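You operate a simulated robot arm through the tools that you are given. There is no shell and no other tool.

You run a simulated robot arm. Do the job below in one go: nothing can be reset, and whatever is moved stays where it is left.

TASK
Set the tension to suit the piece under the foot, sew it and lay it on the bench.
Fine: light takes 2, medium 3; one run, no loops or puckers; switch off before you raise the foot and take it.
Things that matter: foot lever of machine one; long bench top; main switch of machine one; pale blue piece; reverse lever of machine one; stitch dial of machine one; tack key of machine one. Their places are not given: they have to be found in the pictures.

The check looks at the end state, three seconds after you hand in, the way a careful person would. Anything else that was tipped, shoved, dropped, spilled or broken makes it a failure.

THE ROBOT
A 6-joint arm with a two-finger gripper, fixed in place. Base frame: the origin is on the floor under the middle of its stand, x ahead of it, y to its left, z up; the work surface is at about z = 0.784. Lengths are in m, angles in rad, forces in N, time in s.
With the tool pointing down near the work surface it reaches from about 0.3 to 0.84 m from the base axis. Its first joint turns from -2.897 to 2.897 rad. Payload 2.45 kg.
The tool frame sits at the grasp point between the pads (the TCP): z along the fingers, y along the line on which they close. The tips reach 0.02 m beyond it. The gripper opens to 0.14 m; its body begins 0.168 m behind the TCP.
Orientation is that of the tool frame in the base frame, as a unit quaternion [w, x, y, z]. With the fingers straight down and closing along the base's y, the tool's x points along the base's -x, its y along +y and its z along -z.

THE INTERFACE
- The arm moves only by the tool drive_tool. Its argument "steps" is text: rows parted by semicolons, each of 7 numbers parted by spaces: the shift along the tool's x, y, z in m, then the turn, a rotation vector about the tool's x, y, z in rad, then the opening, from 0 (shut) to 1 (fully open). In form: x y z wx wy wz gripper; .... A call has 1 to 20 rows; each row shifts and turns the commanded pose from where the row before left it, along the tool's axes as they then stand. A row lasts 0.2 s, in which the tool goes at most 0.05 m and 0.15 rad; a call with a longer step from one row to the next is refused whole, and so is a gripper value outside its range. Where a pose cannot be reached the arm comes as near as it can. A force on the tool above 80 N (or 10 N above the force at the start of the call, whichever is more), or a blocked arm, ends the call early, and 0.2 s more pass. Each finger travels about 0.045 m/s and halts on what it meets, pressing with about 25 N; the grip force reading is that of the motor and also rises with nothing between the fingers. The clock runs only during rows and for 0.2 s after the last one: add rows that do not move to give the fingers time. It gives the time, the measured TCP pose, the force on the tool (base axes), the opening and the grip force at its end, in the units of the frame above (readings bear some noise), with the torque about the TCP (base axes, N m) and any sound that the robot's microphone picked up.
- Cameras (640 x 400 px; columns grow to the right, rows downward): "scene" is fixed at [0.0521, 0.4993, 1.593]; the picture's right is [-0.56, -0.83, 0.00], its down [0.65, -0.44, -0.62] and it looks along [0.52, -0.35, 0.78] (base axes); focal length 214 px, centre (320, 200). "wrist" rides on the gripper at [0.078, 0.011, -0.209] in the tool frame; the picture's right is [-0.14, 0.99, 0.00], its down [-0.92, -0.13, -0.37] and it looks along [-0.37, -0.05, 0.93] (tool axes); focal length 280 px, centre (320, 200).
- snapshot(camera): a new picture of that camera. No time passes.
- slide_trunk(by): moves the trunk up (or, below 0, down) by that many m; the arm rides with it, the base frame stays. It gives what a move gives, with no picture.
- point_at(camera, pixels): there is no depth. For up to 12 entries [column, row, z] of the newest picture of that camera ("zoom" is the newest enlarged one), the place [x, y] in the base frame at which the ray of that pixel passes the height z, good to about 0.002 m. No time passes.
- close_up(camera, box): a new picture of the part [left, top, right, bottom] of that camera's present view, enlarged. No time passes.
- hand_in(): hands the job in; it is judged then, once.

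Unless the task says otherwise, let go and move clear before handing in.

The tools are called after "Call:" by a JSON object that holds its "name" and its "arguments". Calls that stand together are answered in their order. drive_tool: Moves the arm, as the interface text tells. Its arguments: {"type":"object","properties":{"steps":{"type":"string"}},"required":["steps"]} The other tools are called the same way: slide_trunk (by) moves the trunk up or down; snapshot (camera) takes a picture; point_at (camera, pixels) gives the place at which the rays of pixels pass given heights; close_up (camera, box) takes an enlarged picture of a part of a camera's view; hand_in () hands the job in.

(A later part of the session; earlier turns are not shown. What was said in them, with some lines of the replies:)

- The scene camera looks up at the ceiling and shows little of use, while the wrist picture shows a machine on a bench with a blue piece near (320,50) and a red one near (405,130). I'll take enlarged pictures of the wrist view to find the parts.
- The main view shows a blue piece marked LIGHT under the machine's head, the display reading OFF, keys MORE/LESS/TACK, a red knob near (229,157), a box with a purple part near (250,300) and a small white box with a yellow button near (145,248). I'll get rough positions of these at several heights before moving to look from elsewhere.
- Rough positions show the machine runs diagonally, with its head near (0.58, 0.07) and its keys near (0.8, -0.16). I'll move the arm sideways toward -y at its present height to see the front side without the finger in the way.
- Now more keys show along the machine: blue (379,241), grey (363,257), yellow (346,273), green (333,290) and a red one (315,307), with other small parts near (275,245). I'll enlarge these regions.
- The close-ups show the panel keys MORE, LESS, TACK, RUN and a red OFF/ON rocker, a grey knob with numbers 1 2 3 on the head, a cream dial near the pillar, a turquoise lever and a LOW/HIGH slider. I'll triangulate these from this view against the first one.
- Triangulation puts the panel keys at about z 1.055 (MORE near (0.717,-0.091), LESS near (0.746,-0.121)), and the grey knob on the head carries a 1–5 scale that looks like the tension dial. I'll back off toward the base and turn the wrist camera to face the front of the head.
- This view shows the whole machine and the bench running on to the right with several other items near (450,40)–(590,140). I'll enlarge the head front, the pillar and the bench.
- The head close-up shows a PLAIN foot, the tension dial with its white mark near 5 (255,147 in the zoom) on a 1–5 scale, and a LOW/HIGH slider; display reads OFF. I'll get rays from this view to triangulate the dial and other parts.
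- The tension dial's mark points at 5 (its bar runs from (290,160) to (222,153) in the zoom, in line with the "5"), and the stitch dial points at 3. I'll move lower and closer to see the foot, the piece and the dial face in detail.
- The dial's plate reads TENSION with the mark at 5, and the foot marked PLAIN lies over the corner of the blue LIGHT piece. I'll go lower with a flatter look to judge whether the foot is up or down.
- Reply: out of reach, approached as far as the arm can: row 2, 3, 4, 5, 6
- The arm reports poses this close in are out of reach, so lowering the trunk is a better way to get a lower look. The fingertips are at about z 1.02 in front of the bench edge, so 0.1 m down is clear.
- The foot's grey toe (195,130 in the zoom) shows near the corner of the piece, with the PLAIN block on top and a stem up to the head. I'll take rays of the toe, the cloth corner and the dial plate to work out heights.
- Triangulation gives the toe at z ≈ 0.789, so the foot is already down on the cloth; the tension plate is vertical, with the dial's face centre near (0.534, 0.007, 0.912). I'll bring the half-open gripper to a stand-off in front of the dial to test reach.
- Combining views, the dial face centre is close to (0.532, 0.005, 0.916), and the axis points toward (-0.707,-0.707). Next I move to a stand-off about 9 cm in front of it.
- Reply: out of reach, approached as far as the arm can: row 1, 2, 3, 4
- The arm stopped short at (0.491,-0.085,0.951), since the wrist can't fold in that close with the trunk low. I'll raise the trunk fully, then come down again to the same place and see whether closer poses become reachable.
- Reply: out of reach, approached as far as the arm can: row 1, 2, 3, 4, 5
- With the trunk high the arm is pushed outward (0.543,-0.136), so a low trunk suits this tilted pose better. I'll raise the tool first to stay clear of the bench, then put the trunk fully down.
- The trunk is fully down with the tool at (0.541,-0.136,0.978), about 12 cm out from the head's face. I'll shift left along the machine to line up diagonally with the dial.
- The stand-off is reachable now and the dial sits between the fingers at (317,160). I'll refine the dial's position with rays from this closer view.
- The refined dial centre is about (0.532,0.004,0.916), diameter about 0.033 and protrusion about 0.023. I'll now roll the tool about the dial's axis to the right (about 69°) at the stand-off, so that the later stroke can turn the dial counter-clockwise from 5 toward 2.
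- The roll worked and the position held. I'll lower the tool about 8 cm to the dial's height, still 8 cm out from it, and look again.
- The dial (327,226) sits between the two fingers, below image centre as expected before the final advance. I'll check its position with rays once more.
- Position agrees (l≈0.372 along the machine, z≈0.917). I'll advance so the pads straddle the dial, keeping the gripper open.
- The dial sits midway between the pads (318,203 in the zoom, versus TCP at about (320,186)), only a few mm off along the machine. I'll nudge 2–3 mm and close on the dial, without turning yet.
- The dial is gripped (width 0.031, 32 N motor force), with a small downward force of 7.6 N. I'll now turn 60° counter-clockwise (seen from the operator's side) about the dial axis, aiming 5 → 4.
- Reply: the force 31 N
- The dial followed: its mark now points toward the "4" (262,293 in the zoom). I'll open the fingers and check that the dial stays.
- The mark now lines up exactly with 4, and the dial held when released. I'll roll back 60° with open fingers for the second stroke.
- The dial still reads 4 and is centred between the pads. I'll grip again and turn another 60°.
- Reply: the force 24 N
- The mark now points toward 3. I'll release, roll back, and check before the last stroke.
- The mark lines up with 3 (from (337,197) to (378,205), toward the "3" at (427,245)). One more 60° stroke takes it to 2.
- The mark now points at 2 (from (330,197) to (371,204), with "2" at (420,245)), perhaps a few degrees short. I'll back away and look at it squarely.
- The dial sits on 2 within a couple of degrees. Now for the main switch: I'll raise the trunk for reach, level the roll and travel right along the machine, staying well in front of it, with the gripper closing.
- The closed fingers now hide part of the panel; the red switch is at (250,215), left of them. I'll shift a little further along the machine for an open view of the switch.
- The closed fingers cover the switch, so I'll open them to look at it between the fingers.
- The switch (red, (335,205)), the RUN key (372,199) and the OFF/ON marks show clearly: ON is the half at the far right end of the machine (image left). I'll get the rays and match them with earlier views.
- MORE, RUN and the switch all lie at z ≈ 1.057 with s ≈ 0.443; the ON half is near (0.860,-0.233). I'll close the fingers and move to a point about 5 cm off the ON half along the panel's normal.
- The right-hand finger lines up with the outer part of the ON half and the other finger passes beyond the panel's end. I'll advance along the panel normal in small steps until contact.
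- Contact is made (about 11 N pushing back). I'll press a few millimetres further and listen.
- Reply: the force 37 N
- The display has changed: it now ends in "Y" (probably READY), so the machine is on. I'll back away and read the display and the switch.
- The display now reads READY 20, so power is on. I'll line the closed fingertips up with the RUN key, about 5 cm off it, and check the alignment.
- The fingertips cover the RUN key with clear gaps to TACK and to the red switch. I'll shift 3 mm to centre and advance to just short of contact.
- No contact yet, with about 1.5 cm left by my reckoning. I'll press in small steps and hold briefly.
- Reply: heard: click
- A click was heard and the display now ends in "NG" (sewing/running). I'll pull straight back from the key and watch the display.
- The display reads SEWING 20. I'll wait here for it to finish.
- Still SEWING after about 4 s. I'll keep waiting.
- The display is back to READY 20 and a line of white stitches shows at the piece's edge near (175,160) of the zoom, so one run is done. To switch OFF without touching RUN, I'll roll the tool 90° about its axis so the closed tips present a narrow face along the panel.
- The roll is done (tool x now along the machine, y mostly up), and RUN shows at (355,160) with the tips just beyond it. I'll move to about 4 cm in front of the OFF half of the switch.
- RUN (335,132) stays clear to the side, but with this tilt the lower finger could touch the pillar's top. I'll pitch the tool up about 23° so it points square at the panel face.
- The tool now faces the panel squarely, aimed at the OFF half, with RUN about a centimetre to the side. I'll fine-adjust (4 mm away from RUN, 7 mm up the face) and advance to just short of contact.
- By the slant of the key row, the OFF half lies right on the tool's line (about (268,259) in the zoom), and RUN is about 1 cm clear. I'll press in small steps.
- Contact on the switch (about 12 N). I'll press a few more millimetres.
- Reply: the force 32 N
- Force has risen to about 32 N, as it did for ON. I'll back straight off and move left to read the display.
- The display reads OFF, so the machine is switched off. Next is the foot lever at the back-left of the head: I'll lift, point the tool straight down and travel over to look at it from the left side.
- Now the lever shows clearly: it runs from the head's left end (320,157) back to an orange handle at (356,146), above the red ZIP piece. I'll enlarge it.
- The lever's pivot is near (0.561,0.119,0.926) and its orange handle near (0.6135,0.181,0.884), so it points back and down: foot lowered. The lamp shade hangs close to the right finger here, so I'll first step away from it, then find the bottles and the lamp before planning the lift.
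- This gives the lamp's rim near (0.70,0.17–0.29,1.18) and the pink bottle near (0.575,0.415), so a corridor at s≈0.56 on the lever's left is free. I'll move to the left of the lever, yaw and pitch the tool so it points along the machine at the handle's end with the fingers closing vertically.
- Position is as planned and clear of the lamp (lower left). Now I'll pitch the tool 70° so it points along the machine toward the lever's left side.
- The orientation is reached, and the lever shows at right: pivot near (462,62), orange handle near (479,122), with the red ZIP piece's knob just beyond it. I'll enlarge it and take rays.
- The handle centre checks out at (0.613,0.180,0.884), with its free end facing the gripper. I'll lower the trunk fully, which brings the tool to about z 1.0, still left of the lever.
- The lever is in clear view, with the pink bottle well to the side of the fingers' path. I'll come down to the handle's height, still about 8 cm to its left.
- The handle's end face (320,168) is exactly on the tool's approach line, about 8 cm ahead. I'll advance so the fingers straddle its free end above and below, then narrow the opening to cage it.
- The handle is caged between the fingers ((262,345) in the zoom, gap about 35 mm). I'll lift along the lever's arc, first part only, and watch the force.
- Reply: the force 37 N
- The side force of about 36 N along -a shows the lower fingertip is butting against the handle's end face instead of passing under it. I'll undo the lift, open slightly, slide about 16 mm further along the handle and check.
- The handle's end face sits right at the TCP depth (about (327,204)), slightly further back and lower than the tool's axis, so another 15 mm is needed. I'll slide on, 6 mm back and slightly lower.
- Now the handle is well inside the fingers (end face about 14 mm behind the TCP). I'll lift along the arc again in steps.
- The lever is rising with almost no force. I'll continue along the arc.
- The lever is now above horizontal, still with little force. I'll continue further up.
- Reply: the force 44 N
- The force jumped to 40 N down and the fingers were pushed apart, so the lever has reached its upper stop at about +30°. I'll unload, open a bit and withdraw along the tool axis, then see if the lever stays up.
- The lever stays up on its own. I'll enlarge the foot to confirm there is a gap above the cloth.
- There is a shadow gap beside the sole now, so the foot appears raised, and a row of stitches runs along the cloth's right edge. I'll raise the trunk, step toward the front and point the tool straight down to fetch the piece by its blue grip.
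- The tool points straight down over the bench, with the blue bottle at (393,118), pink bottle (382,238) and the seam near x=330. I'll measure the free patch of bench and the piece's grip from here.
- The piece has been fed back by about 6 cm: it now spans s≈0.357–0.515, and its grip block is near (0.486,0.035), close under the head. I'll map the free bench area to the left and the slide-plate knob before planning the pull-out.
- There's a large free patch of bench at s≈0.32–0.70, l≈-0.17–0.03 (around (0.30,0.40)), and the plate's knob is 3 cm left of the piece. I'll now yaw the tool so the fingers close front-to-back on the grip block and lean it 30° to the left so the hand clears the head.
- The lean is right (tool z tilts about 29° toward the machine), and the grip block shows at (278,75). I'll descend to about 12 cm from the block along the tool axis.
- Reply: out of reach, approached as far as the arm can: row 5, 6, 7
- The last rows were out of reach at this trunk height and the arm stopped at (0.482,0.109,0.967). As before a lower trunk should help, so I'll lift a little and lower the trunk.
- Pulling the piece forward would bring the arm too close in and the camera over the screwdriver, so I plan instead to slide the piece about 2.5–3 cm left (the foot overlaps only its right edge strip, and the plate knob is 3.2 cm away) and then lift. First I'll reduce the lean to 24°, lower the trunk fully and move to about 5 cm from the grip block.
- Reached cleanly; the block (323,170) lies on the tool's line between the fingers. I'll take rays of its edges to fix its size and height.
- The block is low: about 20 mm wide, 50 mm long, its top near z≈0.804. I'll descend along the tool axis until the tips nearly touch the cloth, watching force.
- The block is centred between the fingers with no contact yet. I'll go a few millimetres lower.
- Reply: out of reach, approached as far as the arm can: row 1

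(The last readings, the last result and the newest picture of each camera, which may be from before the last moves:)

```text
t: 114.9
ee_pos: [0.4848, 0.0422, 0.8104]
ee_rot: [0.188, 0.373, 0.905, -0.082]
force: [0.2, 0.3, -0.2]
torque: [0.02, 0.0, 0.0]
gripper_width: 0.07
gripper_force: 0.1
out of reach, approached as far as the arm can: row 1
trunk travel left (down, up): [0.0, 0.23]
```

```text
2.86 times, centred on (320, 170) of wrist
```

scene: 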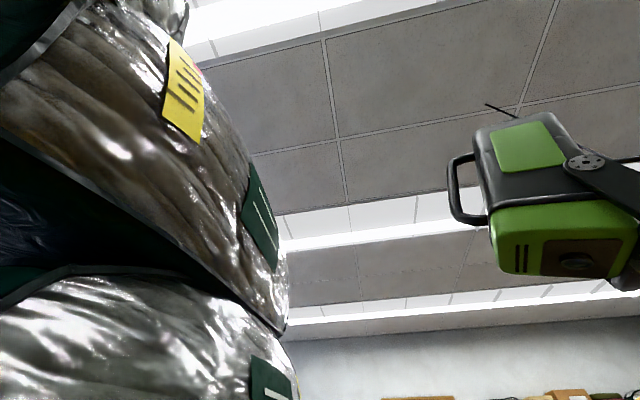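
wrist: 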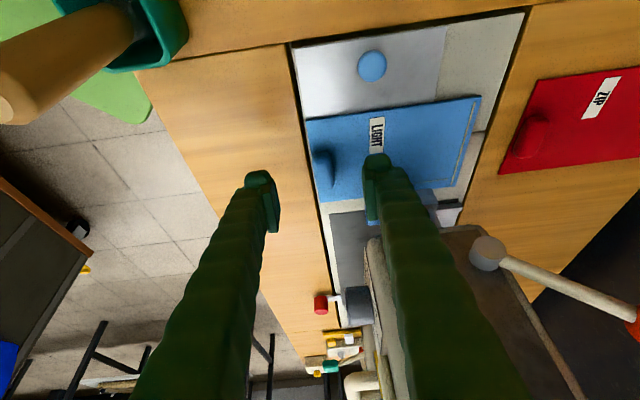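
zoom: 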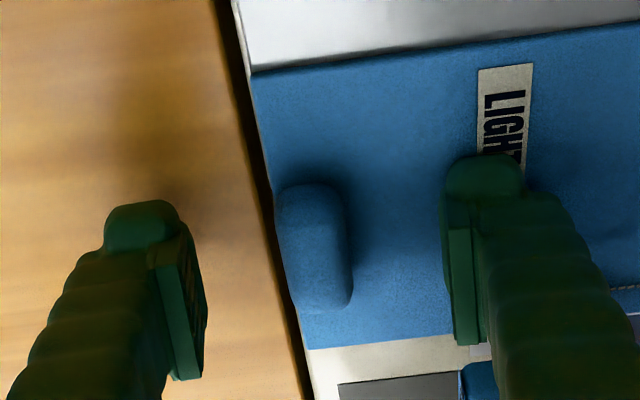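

I'm at the edge of reach, and the pads are now low enough (z 0.810) beside the block. I'll close the fingers on it.

Call:
{"name": "drive_tool", "arguments": {"steps": "0 0 0 0 0 0 0.05; 0 0 0 0 0 0 0.05; 0 0 0 0 0 0 0.05; 0 0 0 0 0 0 0.05; 0 0 0 0 0 0 0.05; 0 0 0 0 0 0 0.05"}}

Call:
{"name": "snapshot", "arguments": {"camera": "wrist"}}

Call:
{"name": "close_up", "arguments": {"camera": "wrist", "box": [220, 100, 420, 240]}}

```text
t: 116.3
ee_pos: [0.4859, 0.0413, 0.8121]
ee_rot: [0.188, 0.373, 0.905, -0.081]
force: [-0.2, -1.4, 8.0]
torque: [-0.05, -0.02, 0.05]
gripper_width: 0.0183
gripper_force: 25.3
trunk travel left (down, up): [0.0, 0.23]
```

```text
taken
```

wrist: 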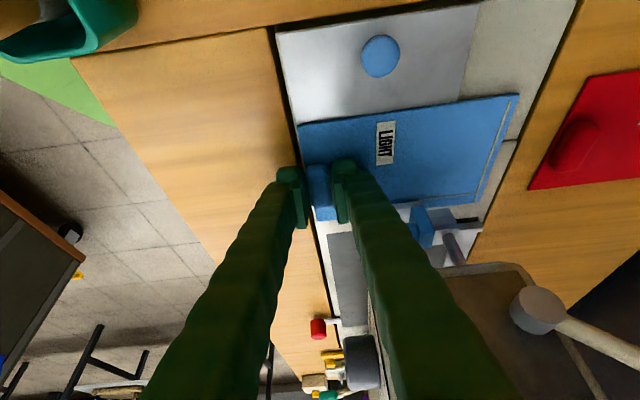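

```text
2.86 times, centred on (320, 170) of wrist
```

zoom: 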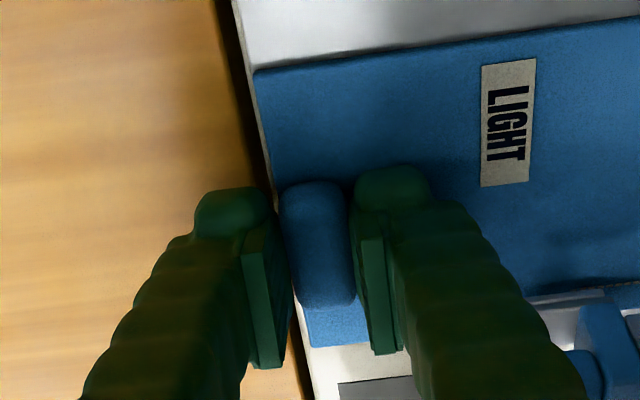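

The block is gripped (width 18 mm, 25 N). I'll now slide the piece left about 24 mm along a circle about the base (with ~20 mm back and a 3.7° yaw to stay in reach), barely lifted, so its right edge comes out from under the raised foot while staying clear of the plate's knob.

Call:
{"name": "drive_tool", "arguments": {"steps": "-0.0006 0 -0.0014 0 0 0 0.05; 0.0055 0.005 -0.0024 -0.0064 0 -0.0147 0.05; 0.0055 0.005 -0.0024 -0.0064 0 -0.0147 0.05; 0 0 0 0 0 0 0.05"}}

Call:
{"name": "snapshot", "arguments": {"camera": "wrist"}}

Call:
{"name": "close_up", "arguments": {"camera": "wrist", "box": [280, 20, 540, 260]}}

```text
t: 117.3
ee_pos: [0.484, 0.0557, 0.8132]
ee_rot: [0.19, 0.358, 0.911, -0.077]
force: [0.2, 0.6, -0.3]
torque: [-0.06, 0.01, 0.01]
gripper_width: 0.0185
gripper_force: 25.0
trunk travel left (down, up): [0.0, 0.23]
```

```text
taken
```

wrist: 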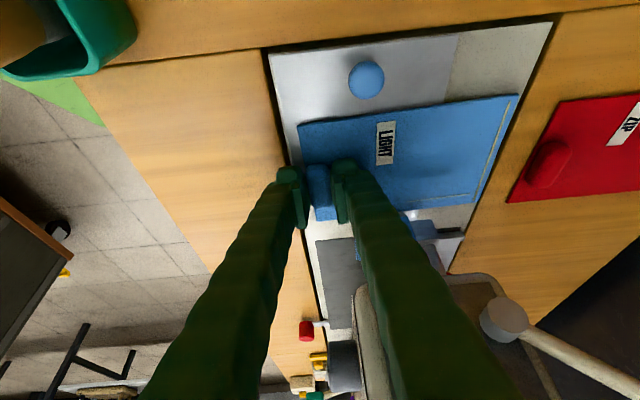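

```text
1.67 times, centred on (410, 140) of wrist
```

zoom: 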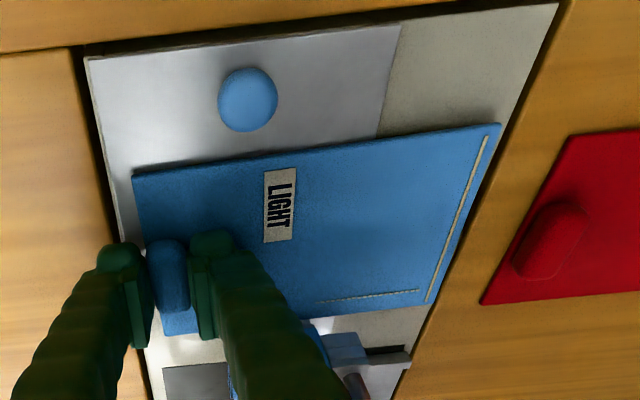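

The piece moved freely with no force, its whole stitched seam is now visible (320–420, 295 in the zoom), and it's about 2 cm from the knob. I'll continue the same motion for the other half.

Call:
{"name": "drive_tool", "arguments": {"steps": "0.0055 0.005 -0.0024 -0.0064 0 -0.0147 0.05; 0.0055 0.005 -0.0024 -0.0064 0 -0.0147 0.05; 0 0 0 0 0 0 0.05"}}

Call:
{"name": "snapshot", "arguments": {"camera": "wrist"}}

Call:
{"name": "close_up", "arguments": {"camera": "wrist", "box": [280, 20, 540, 260]}}

```text
t: 118.1
ee_pos: [0.4804, 0.0721, 0.812]
ee_rot: [0.19, 0.345, 0.916, -0.074]
force: [0.3, 0.1, -0.3]
torque: [-0.01, 0.0, 0.0]
gripper_width: 0.0189
gripper_force: 24.7
trunk travel left (down, up): [0.0, 0.23]
```

```text
taken
```

wrist: 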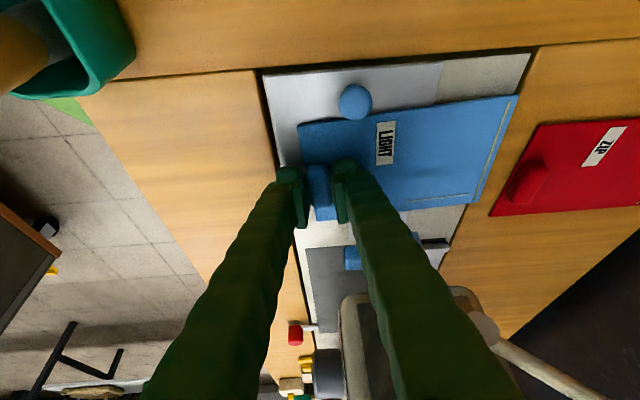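

```text
1.67 times, centred on (410, 140) of wrist
```

zoom: 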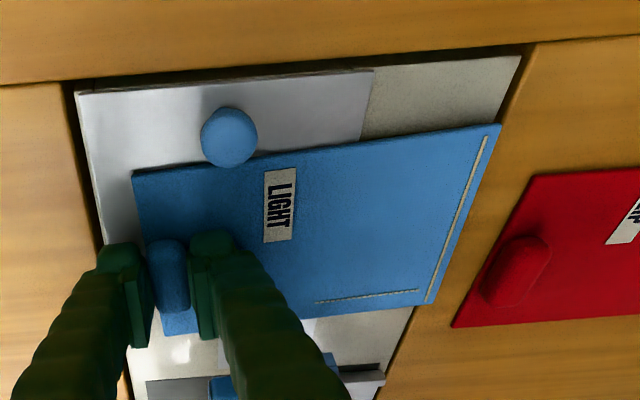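

The piece is now fully clear of the foot (foot at (330,365) in the zoom, beyond the piece's edge). I'll lift it straight up 3 cm and check.

Call:
{"name": "drive_tool", "arguments": {"steps": "-0.004 0 -0.0092 0 0 0 0.05; -0.004 0 -0.0092 0 0 0 0.05; -0.004 0 -0.0092 0 0 0 0.05; 0 0 0 0 0 0 0.05"}}

Call:
{"name": "snapshot", "arguments": {"camera": "wrist"}}

Call:
{"name": "close_up", "arguments": {"camera": "wrist", "box": [280, 20, 540, 260]}}

```text
t: 119.1
ee_pos: [0.4831, 0.0715, 0.8417]
ee_rot: [0.194, 0.344, 0.916, -0.072]
force: [-0.7, 0.3, -0.3]
torque: [0.03, -0.02, 0.0]
gripper_width: 0.0072
gripper_force: 0.1
trunk travel left (down, up): [0.0, 0.23]
```

```text
taken
```

wrist: 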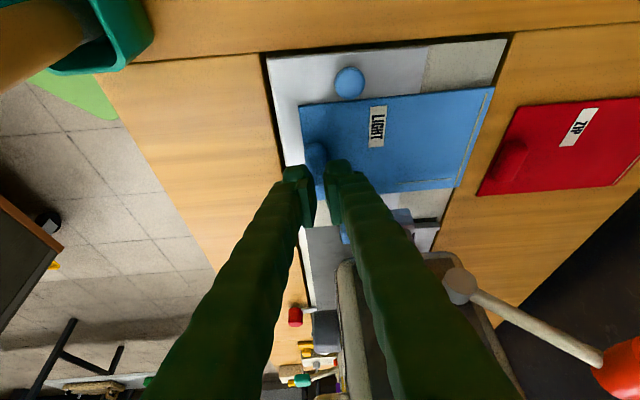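

```text
1.67 times, centred on (410, 140) of wrist
```

zoom: 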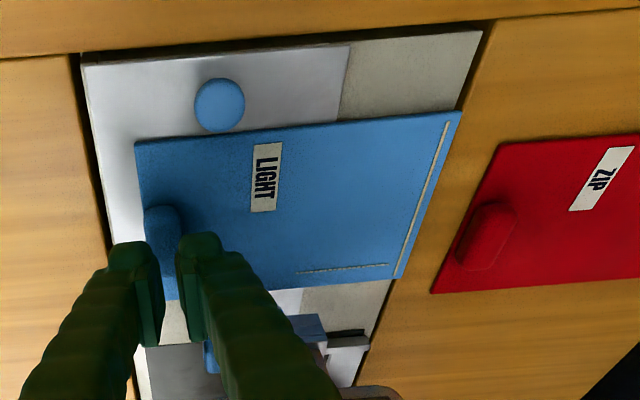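

The fingers slipped off the block's rounded top (opening 7 mm, no grip force), and the piece stayed flat on the bed, clear of the foot. I'll open, straighten the lean to about 14° now that the head is further away, and look again for a deeper grip.

Call:
{"name": "drive_tool", "arguments": {"steps": "0 0 -0.01 0 0 0 0.3; 0 0 -0.02 0 0.0875 0 0.5; 0 0 0 0 0.0875 0 0.5; 0 0 0 0 0 0 0.5; 0 0 0 0 0 0 0.5"}}

Call:
{"name": "snapshot", "arguments": {"camera": "wrist"}}

Call:
{"name": "close_up", "arguments": {"camera": "wrist", "box": [220, 60, 420, 220]}}

```text
t: 120.3
ee_pos: [0.4729, 0.0811, 0.8701]
ee_rot: [0.112, 0.349, 0.93, -0.041]
force: [-0.4, 0.2, -0.5]
torque: [0.01, -0.03, -0.01]
gripper_width: 0.0701
gripper_force: 0.1
trunk travel left (down, up): [0.0, 0.23]
```

```text
taken
```

wrist: 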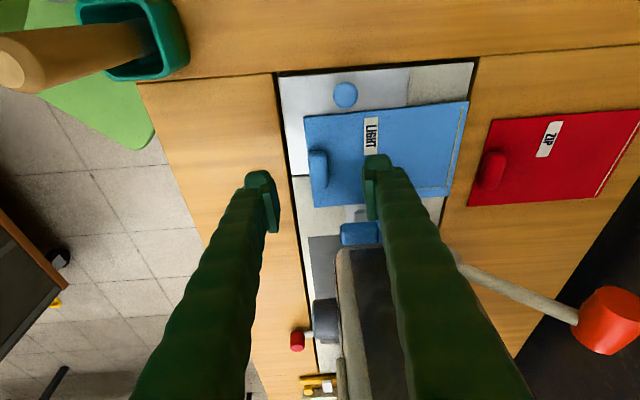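

```text
2.50 times, centred on (320, 140) of wrist
```

zoom: 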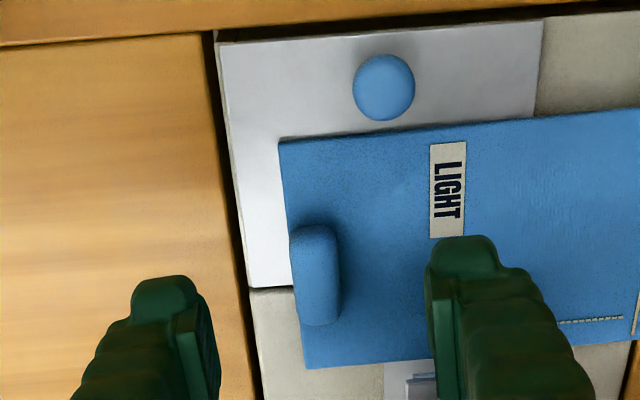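

The piece lies clear, with its block at (318,170), right on the tool's approach line. I'll measure its position and edges again.

Call:
{"name": "point_at", "arguments": {"camera": "wrist", "pixels": [[318, 170, 0.796], [318, 170, 0.805], [308.4, 170, 0.796], [328, 170, 0.796], [317, 150.5, 0.796], [321, 190, 0.796], [304, 116.5, 0.787], [314.5, 207, 0.787], [345.6, 95, 0.81]]}}

Call:
{"name": "close_up", "arguments": {"camera": "wrist", "box": [290, 130, 390, 230]}}

```text
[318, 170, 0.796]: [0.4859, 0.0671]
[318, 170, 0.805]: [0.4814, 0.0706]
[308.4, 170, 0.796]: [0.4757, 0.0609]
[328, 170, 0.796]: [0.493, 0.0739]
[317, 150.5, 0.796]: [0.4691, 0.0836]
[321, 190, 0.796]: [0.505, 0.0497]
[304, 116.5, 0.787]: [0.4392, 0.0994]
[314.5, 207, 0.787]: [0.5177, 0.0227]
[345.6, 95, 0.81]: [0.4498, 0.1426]
```

```text
4.00 times, centred on (340, 180) of wrist
```

zoom: 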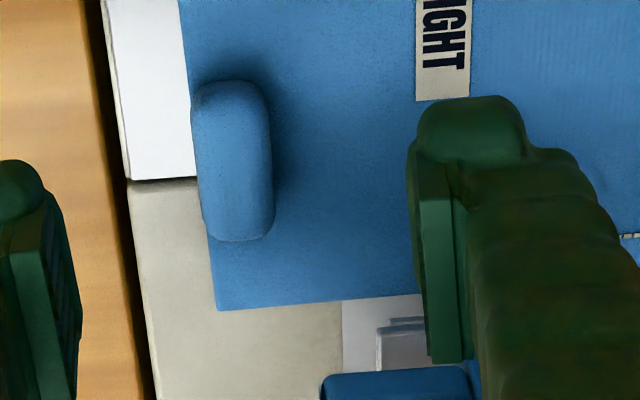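

The block is at (0.486,0.067) and the approach line hits it within 3 mm. I'll descend until I feel contact with the cloth.

Call:
{"name": "drive_tool", "arguments": {"steps": "0 -0.001 0.025 0 0 0 0.5; 0 -0.001 0.025 0 0 0 0.5; 0 0 0.006 0 0 0 0.5; 0 0 0 0 0 0 0.5"}}

Call:
{"name": "drive_tool", "arguments": {"steps": "0 0 0.003 0 0 0 0.5; 0 0 0.002 0 0 0 0.5; 0 0 0 0 0 0 0.5"}}

```text
t: 121.3
ee_pos: [0.4818, 0.0717, 0.8156]
ee_rot: [0.112, 0.348, 0.93, -0.042]
force: [0.4, -0.5, -0.1]
torque: [0.01, -0.02, -0.01]
gripper_width: 0.0703
gripper_force: 0.2
trunk travel left (down, up): [0.0, 0.23]
```

```text
t: 122.1
ee_pos: [0.4825, 0.069, 0.8119]
ee_rot: [0.112, 0.348, 0.93, -0.042]
force: [-0.3, -0.6, -0.7]
torque: [-0.02, 0.0, 0.0]
gripper_width: 0.0702
gripper_force: 0.1
trunk travel left (down, up): [0.0, 0.23]
```

Call:
{"name": "drive_tool", "arguments": {"steps": "0 0 0.003 0 0 0 0.5; 0 0 0.002 0 0 0 0.5; 0 0 0 0 0 0 0.5"}}

Call:
{"name": "close_up", "arguments": {"camera": "wrist", "box": [220, 100, 420, 240]}}

```text
t: 122.9
ee_pos: [0.4832, 0.0684, 0.8081]
ee_rot: [0.113, 0.349, 0.93, -0.041]
force: [-4.3, 1.0, 25.0]
torque: [1.09, -0.51, 0.2]
gripper_width: 0.071
gripper_force: 0.5
trunk travel left (down, up): [0.0, 0.23]
```

```text
2.86 times, centred on (320, 170) of wrist
```

zoom: 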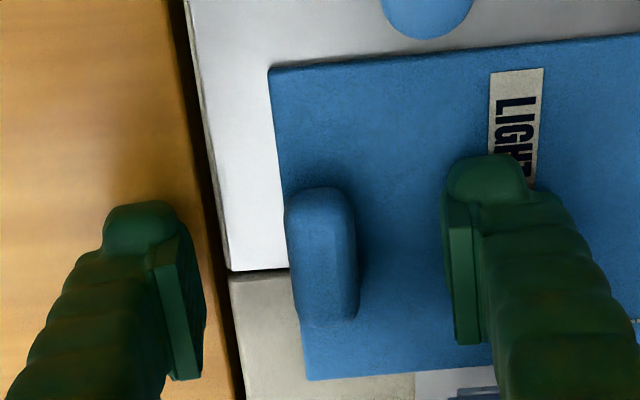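

The tip touches the cloth at z≈0.808 (25 N). I'll ease up 1.5 mm and close on the block.

Call:
{"name": "drive_tool", "arguments": {"steps": "0 0 -0.0018 0 0 0 0.5; 0 0 0 0 0 0 0; 0 0 0 0 0 0 0; 0 0 0 0 0 0 0; 0 0 0 0 0 0 0; 0 0 0 0 0 0 0; 0 0 0 0 0 0 0; 0 0 0 0 0 0 0"}}

Call:
{"name": "close_up", "arguments": {"camera": "wrist", "box": [220, 100, 420, 240]}}

```text
t: 124.7
ee_pos: [0.4816, 0.0675, 0.8095]
ee_rot: [0.112, 0.348, 0.93, -0.042]
force: [-7.0, -10.6, 37.8]
torque: [0.96, -0.46, -0.2]
gripper_width: 0.0231
gripper_force: 25.0
trunk travel left (down, up): [0.0, 0.23]
```

```text
2.86 times, centred on (320, 170) of wrist
```

zoom: 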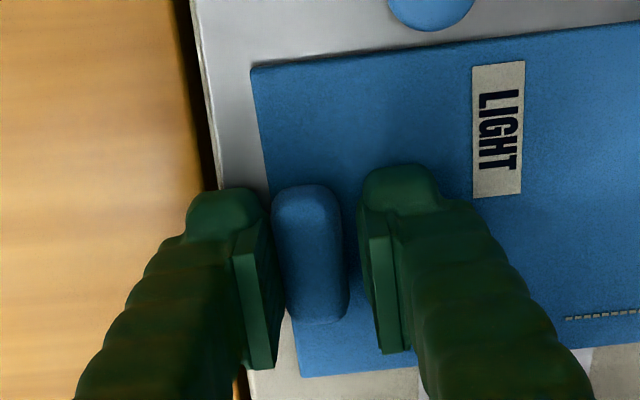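

Closed at 23 mm, wider than before (so lower on the block), with an upward push from its sloped sides. I'll try a slow 1 cm lift and see if it holds.

Call:
{"name": "drive_tool", "arguments": {"steps": "-0.0006 0 -0.0024 0 0 0 0; -0.0006 0 -0.0024 0 0 0 0; -0.0006 0 -0.0024 0 0 0 0; -0.0006 0 -0.0024 0 0 0 0; 0 0 0 0 0 0 0"}}

Call:
{"name": "close_up", "arguments": {"camera": "wrist", "box": [220, 60, 480, 240]}}

```text
t: 125.9
ee_pos: [0.4827, 0.0686, 0.8168]
ee_rot: [0.113, 0.348, 0.93, -0.042]
force: [-0.2, -0.1, -0.2]
torque: [-0.03, 0.01, -0.01]
gripper_width: 0.0186
gripper_force: 24.7
trunk travel left (down, up): [0.0, 0.23]
```

```text
2.22 times, centred on (350, 150) of wrist
```

zoom: 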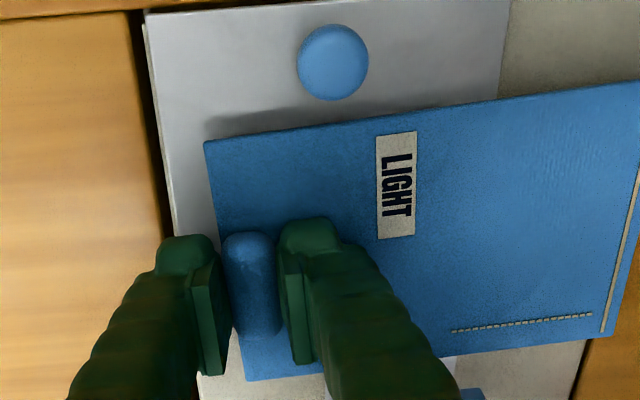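

The piece is now lifting (a shadow shows under its left edge) with the grip at 18.6 mm and 24.7 N. I'll continue slowly upward, checking the grip.

Call:
{"name": "drive_tool", "arguments": {"steps": "-0.0012 0 -0.0049 0 0 0 0; -0.0012 0 -0.0049 0 0 0 0; 0 0 0 0 0 0 0"}}

Call:
{"name": "close_up", "arguments": {"camera": "wrist", "box": [220, 60, 480, 240]}}

```text
t: 126.7
ee_pos: [0.482, 0.0683, 0.8278]
ee_rot: [0.113, 0.349, 0.93, -0.042]
force: [-0.2, 0.0, -0.1]
torque: [-0.06, 0.02, -0.01]
gripper_width: 0.0185
gripper_force: 25.0
trunk travel left (down, up): [0.0, 0.23]
```

```text
2.22 times, centred on (350, 150) of wrist
```

zoom: 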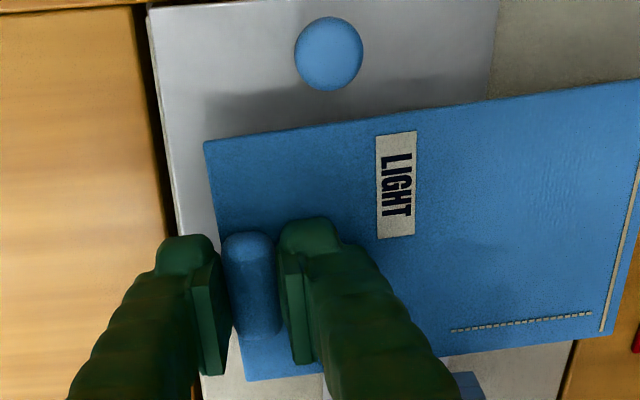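

The grip holds and the piece is about 2 cm up. I'll raise it a bit more (still below the head), then swing left about the base axis to bring it out from the machine.

Call:
{"name": "drive_tool", "arguments": {"steps": "-0.0014 0 -0.0058 0 0 0 0; -0.0014 0 -0.0058 0 0 0 0; -0.0014 0 -0.0058 0 0 0 0; -0.0014 0 -0.0058 0 0 0 0; 0 0 0 0 0 0 0"}}

Call:
{"name": "snapshot", "arguments": {"camera": "wrist"}}

```text
t: 127.9
ee_pos: [0.4831, 0.0698, 0.8505]
ee_rot: [0.112, 0.348, 0.93, -0.042]
force: [-0.1, -0.1, -0.5]
torque: [0.0, 0.03, 0.01]
gripper_width: 0.0188
gripper_force: 25.0
trunk travel left (down, up): [0.0, 0.23]
```

```text
taken
```

wrist: 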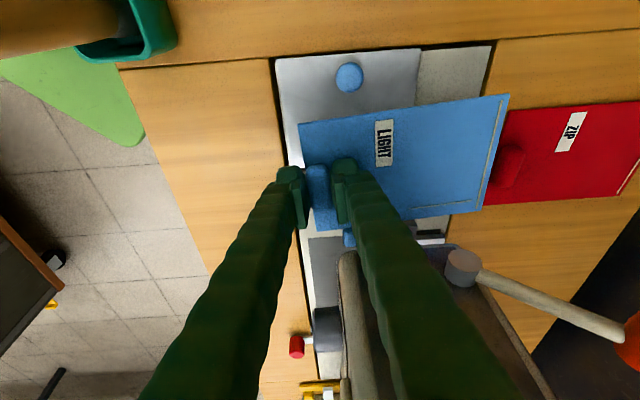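

The piece is at about z 0.83 and free below. I'll swing left 11° about the base axis.

Call:
{"name": "drive_tool", "arguments": {"steps": "0.0183 0.0154 -0.0044 -0.0119 0.0001 -0.0487 0; 0.0183 0.0154 -0.0044 -0.0119 0.0001 -0.0487 0; 0.0183 0.0154 -0.0044 -0.0119 0.0001 -0.0487 0; 0.0183 0.0154 -0.0044 -0.0119 0.0001 -0.0487 0; 0 0 0 0 0 0 0"}}

Call:
{"name": "snapshot", "arguments": {"camera": "wrist"}}

```text
t: 129.1
ee_pos: [0.4586, 0.1624, 0.8503]
ee_rot: [0.115, 0.253, 0.96, -0.031]
force: [-0.5, 0.0, -0.1]
torque: [-0.05, 0.0, 0.03]
gripper_width: 0.0185
gripper_force: 25.5
trunk travel left (down, up): [0.0, 0.23]
```

```text
taken
```

wrist: 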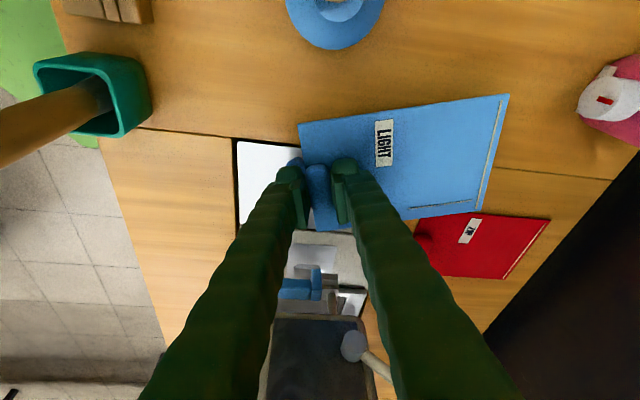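

The piece is now left of the lever and the head. I'll raise it to about z 1.0 to clear the bottles.

Call:
{"name": "drive_tool", "arguments": {"steps": "-0.0071 0 -0.0291 0 0 0 0; -0.0071 0 -0.0291 0 0 0 0; -0.0071 0 -0.0291 0 0 0 0; -0.0071 0 -0.0291 0 0 0 0; -0.0071 0 -0.0291 0 0 0 0; 0 0 0 0 0 0 0"}}

Call:
{"name": "snapshot", "arguments": {"camera": "wrist"}}

```text
t: 130.5
ee_pos: [0.4596, 0.1636, 1.0023]
ee_rot: [0.115, 0.254, 0.96, -0.031]
force: [0.2, -1.0, 0.3]
torque: [0.0, -0.01, 0.02]
gripper_width: 0.0181
gripper_force: 24.6
trunk travel left (down, up): [0.0, 0.23]
```

```text
taken
```

wrist: 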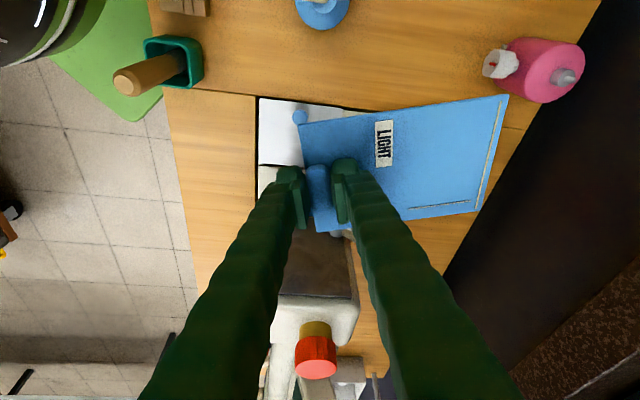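

The piece hangs level at z≈0.98. I'll swing another 28° left about the base to the free bench area.

Call:
{"name": "drive_tool", "arguments": {"steps": "0.0309 0.0253 -0.0076 -0.0197 -0.0001 -0.0809 0; 0.0309 0.0253 -0.0076 -0.0197 -0.0001 -0.0809 0; 0.0309 0.0253 -0.0076 -0.0197 -0.0001 -0.0809 0; 0.0309 0.0253 -0.0076 -0.0197 -0.0001 -0.0809 0; 0.0309 0.0253 -0.0076 -0.0197 -0.0001 -0.0809 0; 0.0309 0.0253 -0.0076 -0.0197 -0.0001 -0.0809 0; 0 0 0 0 0 0 0"}}

Call:
{"name": "snapshot", "arguments": {"camera": "wrist"}}

```text
t: 132.1
ee_pos: [0.3251, 0.3645, 1.0013]
ee_rot: [0.121, 0.008, 0.993, -0.001]
force: [1.1, 0.1, -0.9]
torque: [-0.07, 0.0, -0.02]
gripper_width: 0.0185
gripper_force: 24.8
trunk travel left (down, up): [0.0, 0.23]
```

```text
taken
```

wrist: 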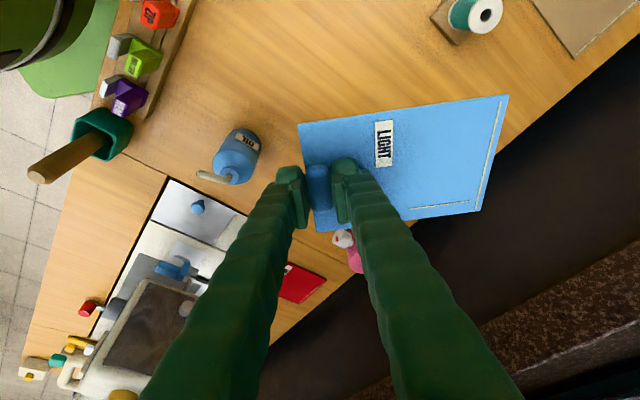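

The piece hangs over the left part of the bench, though it hides the landing area; I'll check the bench's back edge, the spool block and bottles against where it will land.

Call:
{"name": "point_at", "arguments": {"camera": "wrist", "pixels": [[585, 105, 0.784], [505, 165, 0.784], [280, 335, 0.784], [235, 160, 0.8], [255, 140, 0.8], [212, 178, 0.8], [342, 238, 0.82], [362, 265, 0.784], [432, 18, 0.784], [462, 44, 0.784], [300, 125, 0.98], [318, 231, 0.98]]}}

Call:
{"name": "point_at", "arguments": {"camera": "wrist", "pixels": [[508, 95, 0.98], [482, 209, 0.98], [300, 125, 0.98], [318, 231, 0.98], [318, 186, 0.985]]}}

```text
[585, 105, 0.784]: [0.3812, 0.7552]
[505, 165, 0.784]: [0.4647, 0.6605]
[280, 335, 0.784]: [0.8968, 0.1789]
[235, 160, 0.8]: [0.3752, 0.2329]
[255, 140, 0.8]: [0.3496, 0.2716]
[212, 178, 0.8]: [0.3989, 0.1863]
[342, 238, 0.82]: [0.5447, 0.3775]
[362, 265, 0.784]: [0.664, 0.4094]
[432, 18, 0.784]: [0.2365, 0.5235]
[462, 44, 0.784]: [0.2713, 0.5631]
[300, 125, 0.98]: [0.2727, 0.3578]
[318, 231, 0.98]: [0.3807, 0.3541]
```

```text
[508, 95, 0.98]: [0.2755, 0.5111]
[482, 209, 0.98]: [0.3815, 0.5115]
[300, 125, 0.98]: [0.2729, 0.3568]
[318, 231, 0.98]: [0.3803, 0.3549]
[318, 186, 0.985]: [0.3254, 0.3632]
```

The landing zone (x 0.273–0.381, y 0.355–0.511) is free: bench edge, spool block (≥3.7 cm) and bottles all clear. I'll lower the piece to just above the bench.

Call:
{"name": "drive_tool", "arguments": {"steps": "0.0071 0 0.0285 0 0 0 0; 0.0071 0 0.0285 0 0 0 0; 0.0071 0 0.0285 0 0 0 0; 0.0071 0 0.0285 0 0 0 0; 0.0071 0 0.0285 0 0 0 0; 0.0071 0 0.0285 0 0 0 0; 0 0 0 0 0 0 0"}}

Call:
{"name": "snapshot", "arguments": {"camera": "wrist"}}

```text
t: 133.7
ee_pos: [0.3231, 0.3634, 0.8224]
ee_rot: [0.119, 0.008, 0.993, -0.001]
force: [0.6, 0.5, -0.2]
torque: [-0.04, -0.02, -0.02]
gripper_width: 0.0184
gripper_force: 25.0
trunk travel left (down, up): [0.0, 0.23]
```

```text
taken
```

wrist: 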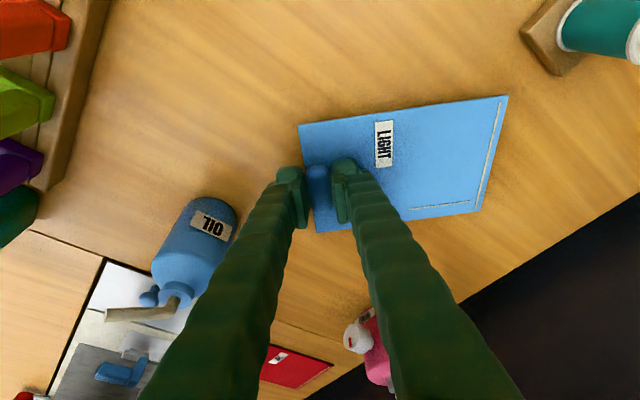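

The piece is about a centimetre above the bench with clear wood all round. I'll lower in small steps until it touches.

Call:
{"name": "drive_tool", "arguments": {"steps": "0.001 0 0.0039 0 0 0 0; 0.001 0 0.0039 0 0 0 0; 0 0 0 0 0 0 0"}}

Call:
{"name": "drive_tool", "arguments": {"steps": "0.0005 0 0.0019 0 0 0 0; 0.0005 0 0.0019 0 0 0 0; 0 0 0 0 0 0 0"}}

```text
t: 134.5
ee_pos: [0.3232, 0.364, 0.8162]
ee_rot: [0.12, 0.009, 0.993, -0.001]
force: [0.0, -0.1, 0.0]
torque: [-0.03, 0.0, -0.02]
gripper_width: 0.0185
gripper_force: 24.8
trunk travel left (down, up): [0.0, 0.23]
```

```text
t: 135.3
ee_pos: [0.3235, 0.364, 0.8119]
ee_rot: [0.12, 0.008, 0.993, -0.001]
force: [-0.3, 0.3, -1.0]
torque: [-0.04, -0.03, -0.04]
gripper_width: 0.0185
gripper_force: 25.3
trunk travel left (down, up): [0.0, 0.23]
```

Call:
{"name": "drive_tool", "arguments": {"steps": "0.0005 0 0.0019 0 0 0 0; 0 0 0 0 0 0 0"}}

Call:
{"name": "close_up", "arguments": {"camera": "wrist", "box": [260, 80, 540, 255]}}

```text
t: 135.9
ee_pos: [0.3229, 0.364, 0.8108]
ee_rot: [0.12, 0.009, 0.993, -0.002]
force: [-0.3, -0.8, -0.6]
torque: [-0.03, -0.01, 0.03]
gripper_width: 0.0184
gripper_force: 25.8
trunk travel left (down, up): [0.0, 0.23]
```

```text
2.29 times, centred on (400, 168) of wrist
```

zoom: 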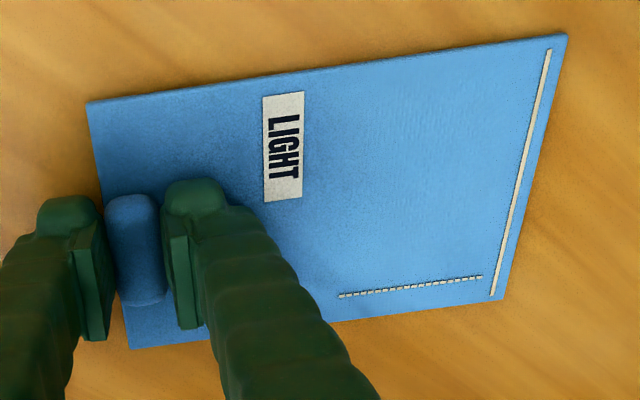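

The stitches look even, without loops or puckers. Still no contact force, so I'll go down another couple of millimetres.

Call:
{"name": "drive_tool", "arguments": {"steps": "0.0004 0 0.0015 0 0 0 0; 0.0004 0 0.0015 0 0 0 0; 0 0 0 0 0 0 0"}}

```text
t: 136.7
ee_pos: [0.3238, 0.3646, 0.8065]
ee_rot: [0.12, 0.009, 0.993, -0.001]
force: [0.4, 0.3, 0.6]
torque: [0.05, -0.01, -0.03]
gripper_width: 0.0185
gripper_force: 25.9
trunk travel left (down, up): [0.0, 0.23]
```

Call:
{"name": "drive_tool", "arguments": {"steps": "0.0003 0 0.0012 0 0 0 0; 0.0003 0 0.0012 0 0 0 0; 0 0 0 0 0 0 0"}}

Call:
{"name": "close_up", "arguments": {"camera": "wrist", "box": [260, 80, 540, 255]}}

```text
t: 137.5
ee_pos: [0.3233, 0.3643, 0.8058]
ee_rot: [0.12, 0.009, 0.993, 0.0]
force: [-1.1, -0.2, 7.3]
torque: [0.13, 0.46, 0.02]
gripper_width: 0.0186
gripper_force: 25.2
trunk travel left (down, up): [0.0, 0.23]
```

```text
2.29 times, centred on (400, 168) of wrist
```

zoom: 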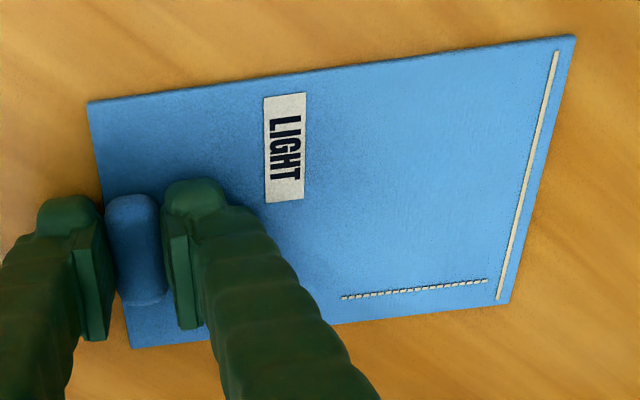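

The piece now rests on the bench (7 N). I'll open the fingers a limited amount and lift straight away.

Call:
{"name": "drive_tool", "arguments": {"steps": "0 0 0 0 0 0 0.2; 0 0 0 0 0 0 0.32; 0 0 0 0 0 0 0.32; 0 0 0 0 0 0 0.32; -0.0024 0 -0.0097 0 0 0 0.32; -0.0048 0 -0.0194 0 0 0 0.32; -0.0071 0 -0.0285 0 0 0 0.32; -0.0071 0 -0.0285 0 0 0 0.32; -0.0071 0 -0.0285 0 0 0 0.32; -0.0071 0 -0.0285 0 0 0 0.32; 0 0 0 0 0 0 0.32"}}

Call:
{"name": "snapshot", "arguments": {"camera": "wrist"}}

Call:
{"name": "close_up", "arguments": {"camera": "wrist", "box": [240, 60, 500, 240]}}

```text
t: 139.9
ee_pos: [0.3258, 0.363, 0.9539]
ee_rot: [0.121, 0.008, 0.993, -0.001]
force: [0.9, 0.0, -0.5]
torque: [0.02, 0.02, 0.01]
gripper_width: 0.045
gripper_force: 0.0
trunk travel left (down, up): [0.0, 0.23]
```

```text
taken
```

wrist: 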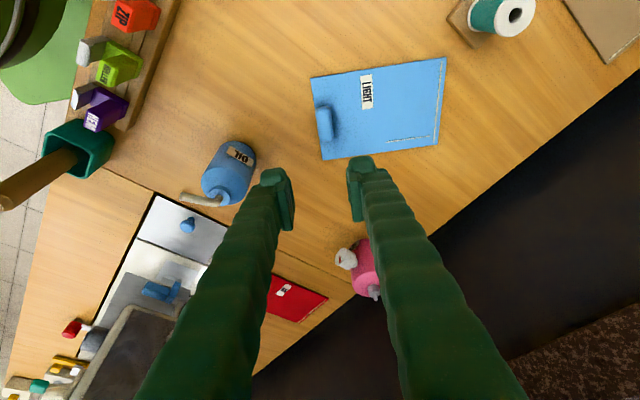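

```text
2.22 times, centred on (370, 150) of wrist
```

zoom: 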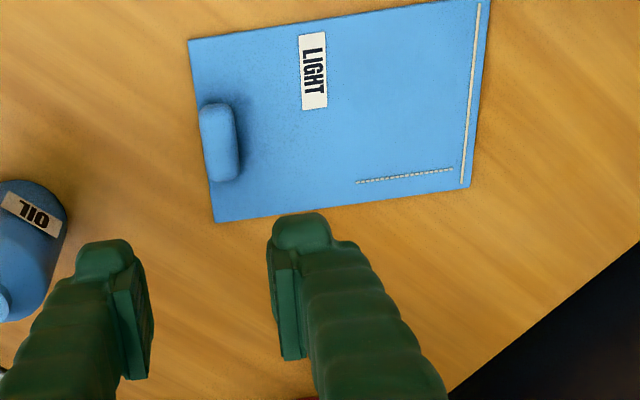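

The piece lies flat on the bench with an even seam, and the neighbours (OIL bottle, spool, pink bottle) are untouched. I'll raise the arm for a last look over the machine and the bench.

Call:
{"name": "slide_trunk", "arguments": {"by": 0.2}}

Call:
{"name": "drive_tool", "arguments": {"steps": "-0.0071 0 -0.0285 0 0 0 0.32; -0.0071 0 -0.0285 0 0 0 0.32; -0.0309 -0.0253 0.0076 0.0197 0.0001 0.0809 0.32; -0.0309 -0.0253 0.0076 0.0197 0.0001 0.0809 0.32; -0.0309 -0.0253 0.0076 0.0197 0.0001 0.0809 0.32; 0 0 0 0 0 0 0.32"}}

Call:
{"name": "snapshot", "arguments": {"camera": "wrist"}}

Call:
{"name": "close_up", "arguments": {"camera": "wrist", "box": [80, 80, 400, 280]}}

```text
t: 142.0
ee_pos: [0.3259, 0.3651, 1.1516]
ee_rot: [0.12, 0.009, 0.993, -0.001]
force: [-0.4, 0.2, -0.1]
torque: [0.01, 0.03, 0.04]
gripper_width: 0.0448
gripper_force: 0.1
trunk travel left (down, up): [-0.2, 0.03]
```

```text
t: 143.4
ee_pos: [0.412, 0.2776, 1.2101]
ee_rot: [0.118, 0.132, 0.984, -0.016]
force: [-0.5, -0.7, 0.0]
torque: [0.02, -0.03, 0.03]
gripper_width: 0.0448
gripper_force: 0.1
trunk travel left (down, up): [-0.2, 0.03]
```

```text
taken
```

wrist: 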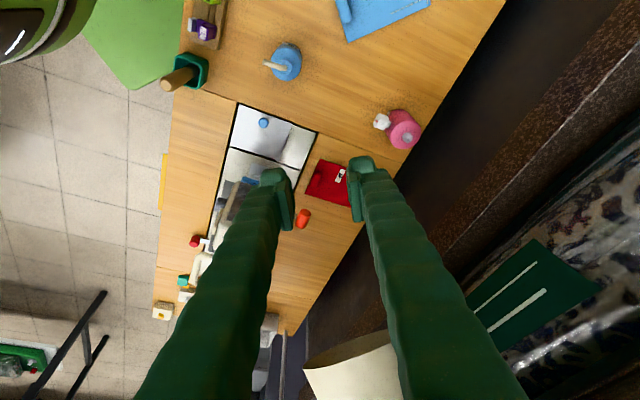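

```text
2.00 times, centred on (240, 180) of wrist
```

zoom: 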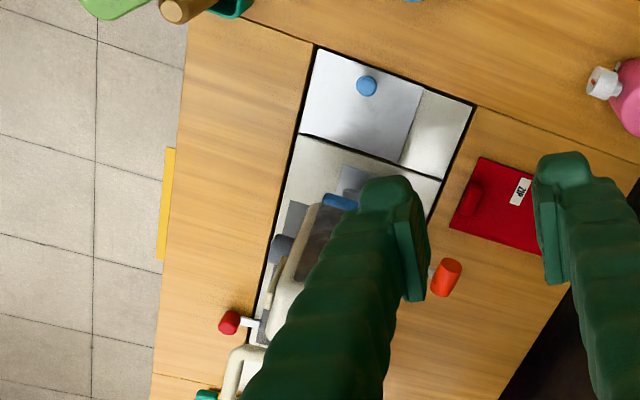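

Everything stands as it should: the machine is off, the foot lever is up, the blue piece is flat on the bench, and the other items are where they were. The gripper is open and well clear, so I'm handing in.

Call:
{"name": "hand_in", "arguments": {}}

```text
The job is handed in.
```

The pale blue piece is marked LIGHT, so I set the tension to 2, sewed it in one run and laid it flat on the long bench. The job is handed in; I have no result from the check yet.

- **Tension:** the dial stood at 5. I turned it to 2, and its mark sits within a few degrees of the number.
- **Sewing:** the foot was already down. I switched on, pressed RUN once and waited for the display to go from SEWING back to READY. The seam looks even, with no loops or puckers.
- **Switch off and foot:** I switched the machine off and saw the display read OFF. Then I raised the foot with its lever, which stayed up.
- **Moving the piece:** my first grip on it slipped after I had slid it out from under the foot, leaving it flat on the machine bed. The second grip held.
- **Resting place:** it now lies on the left part of the bench, away from the OIL bottle, the pink bottle and the spool.

I left the stitch dial, the reverse lever and the tack key alone. In my last pictures nothing else looked moved or tipped, though the gripper hid part of the machine.
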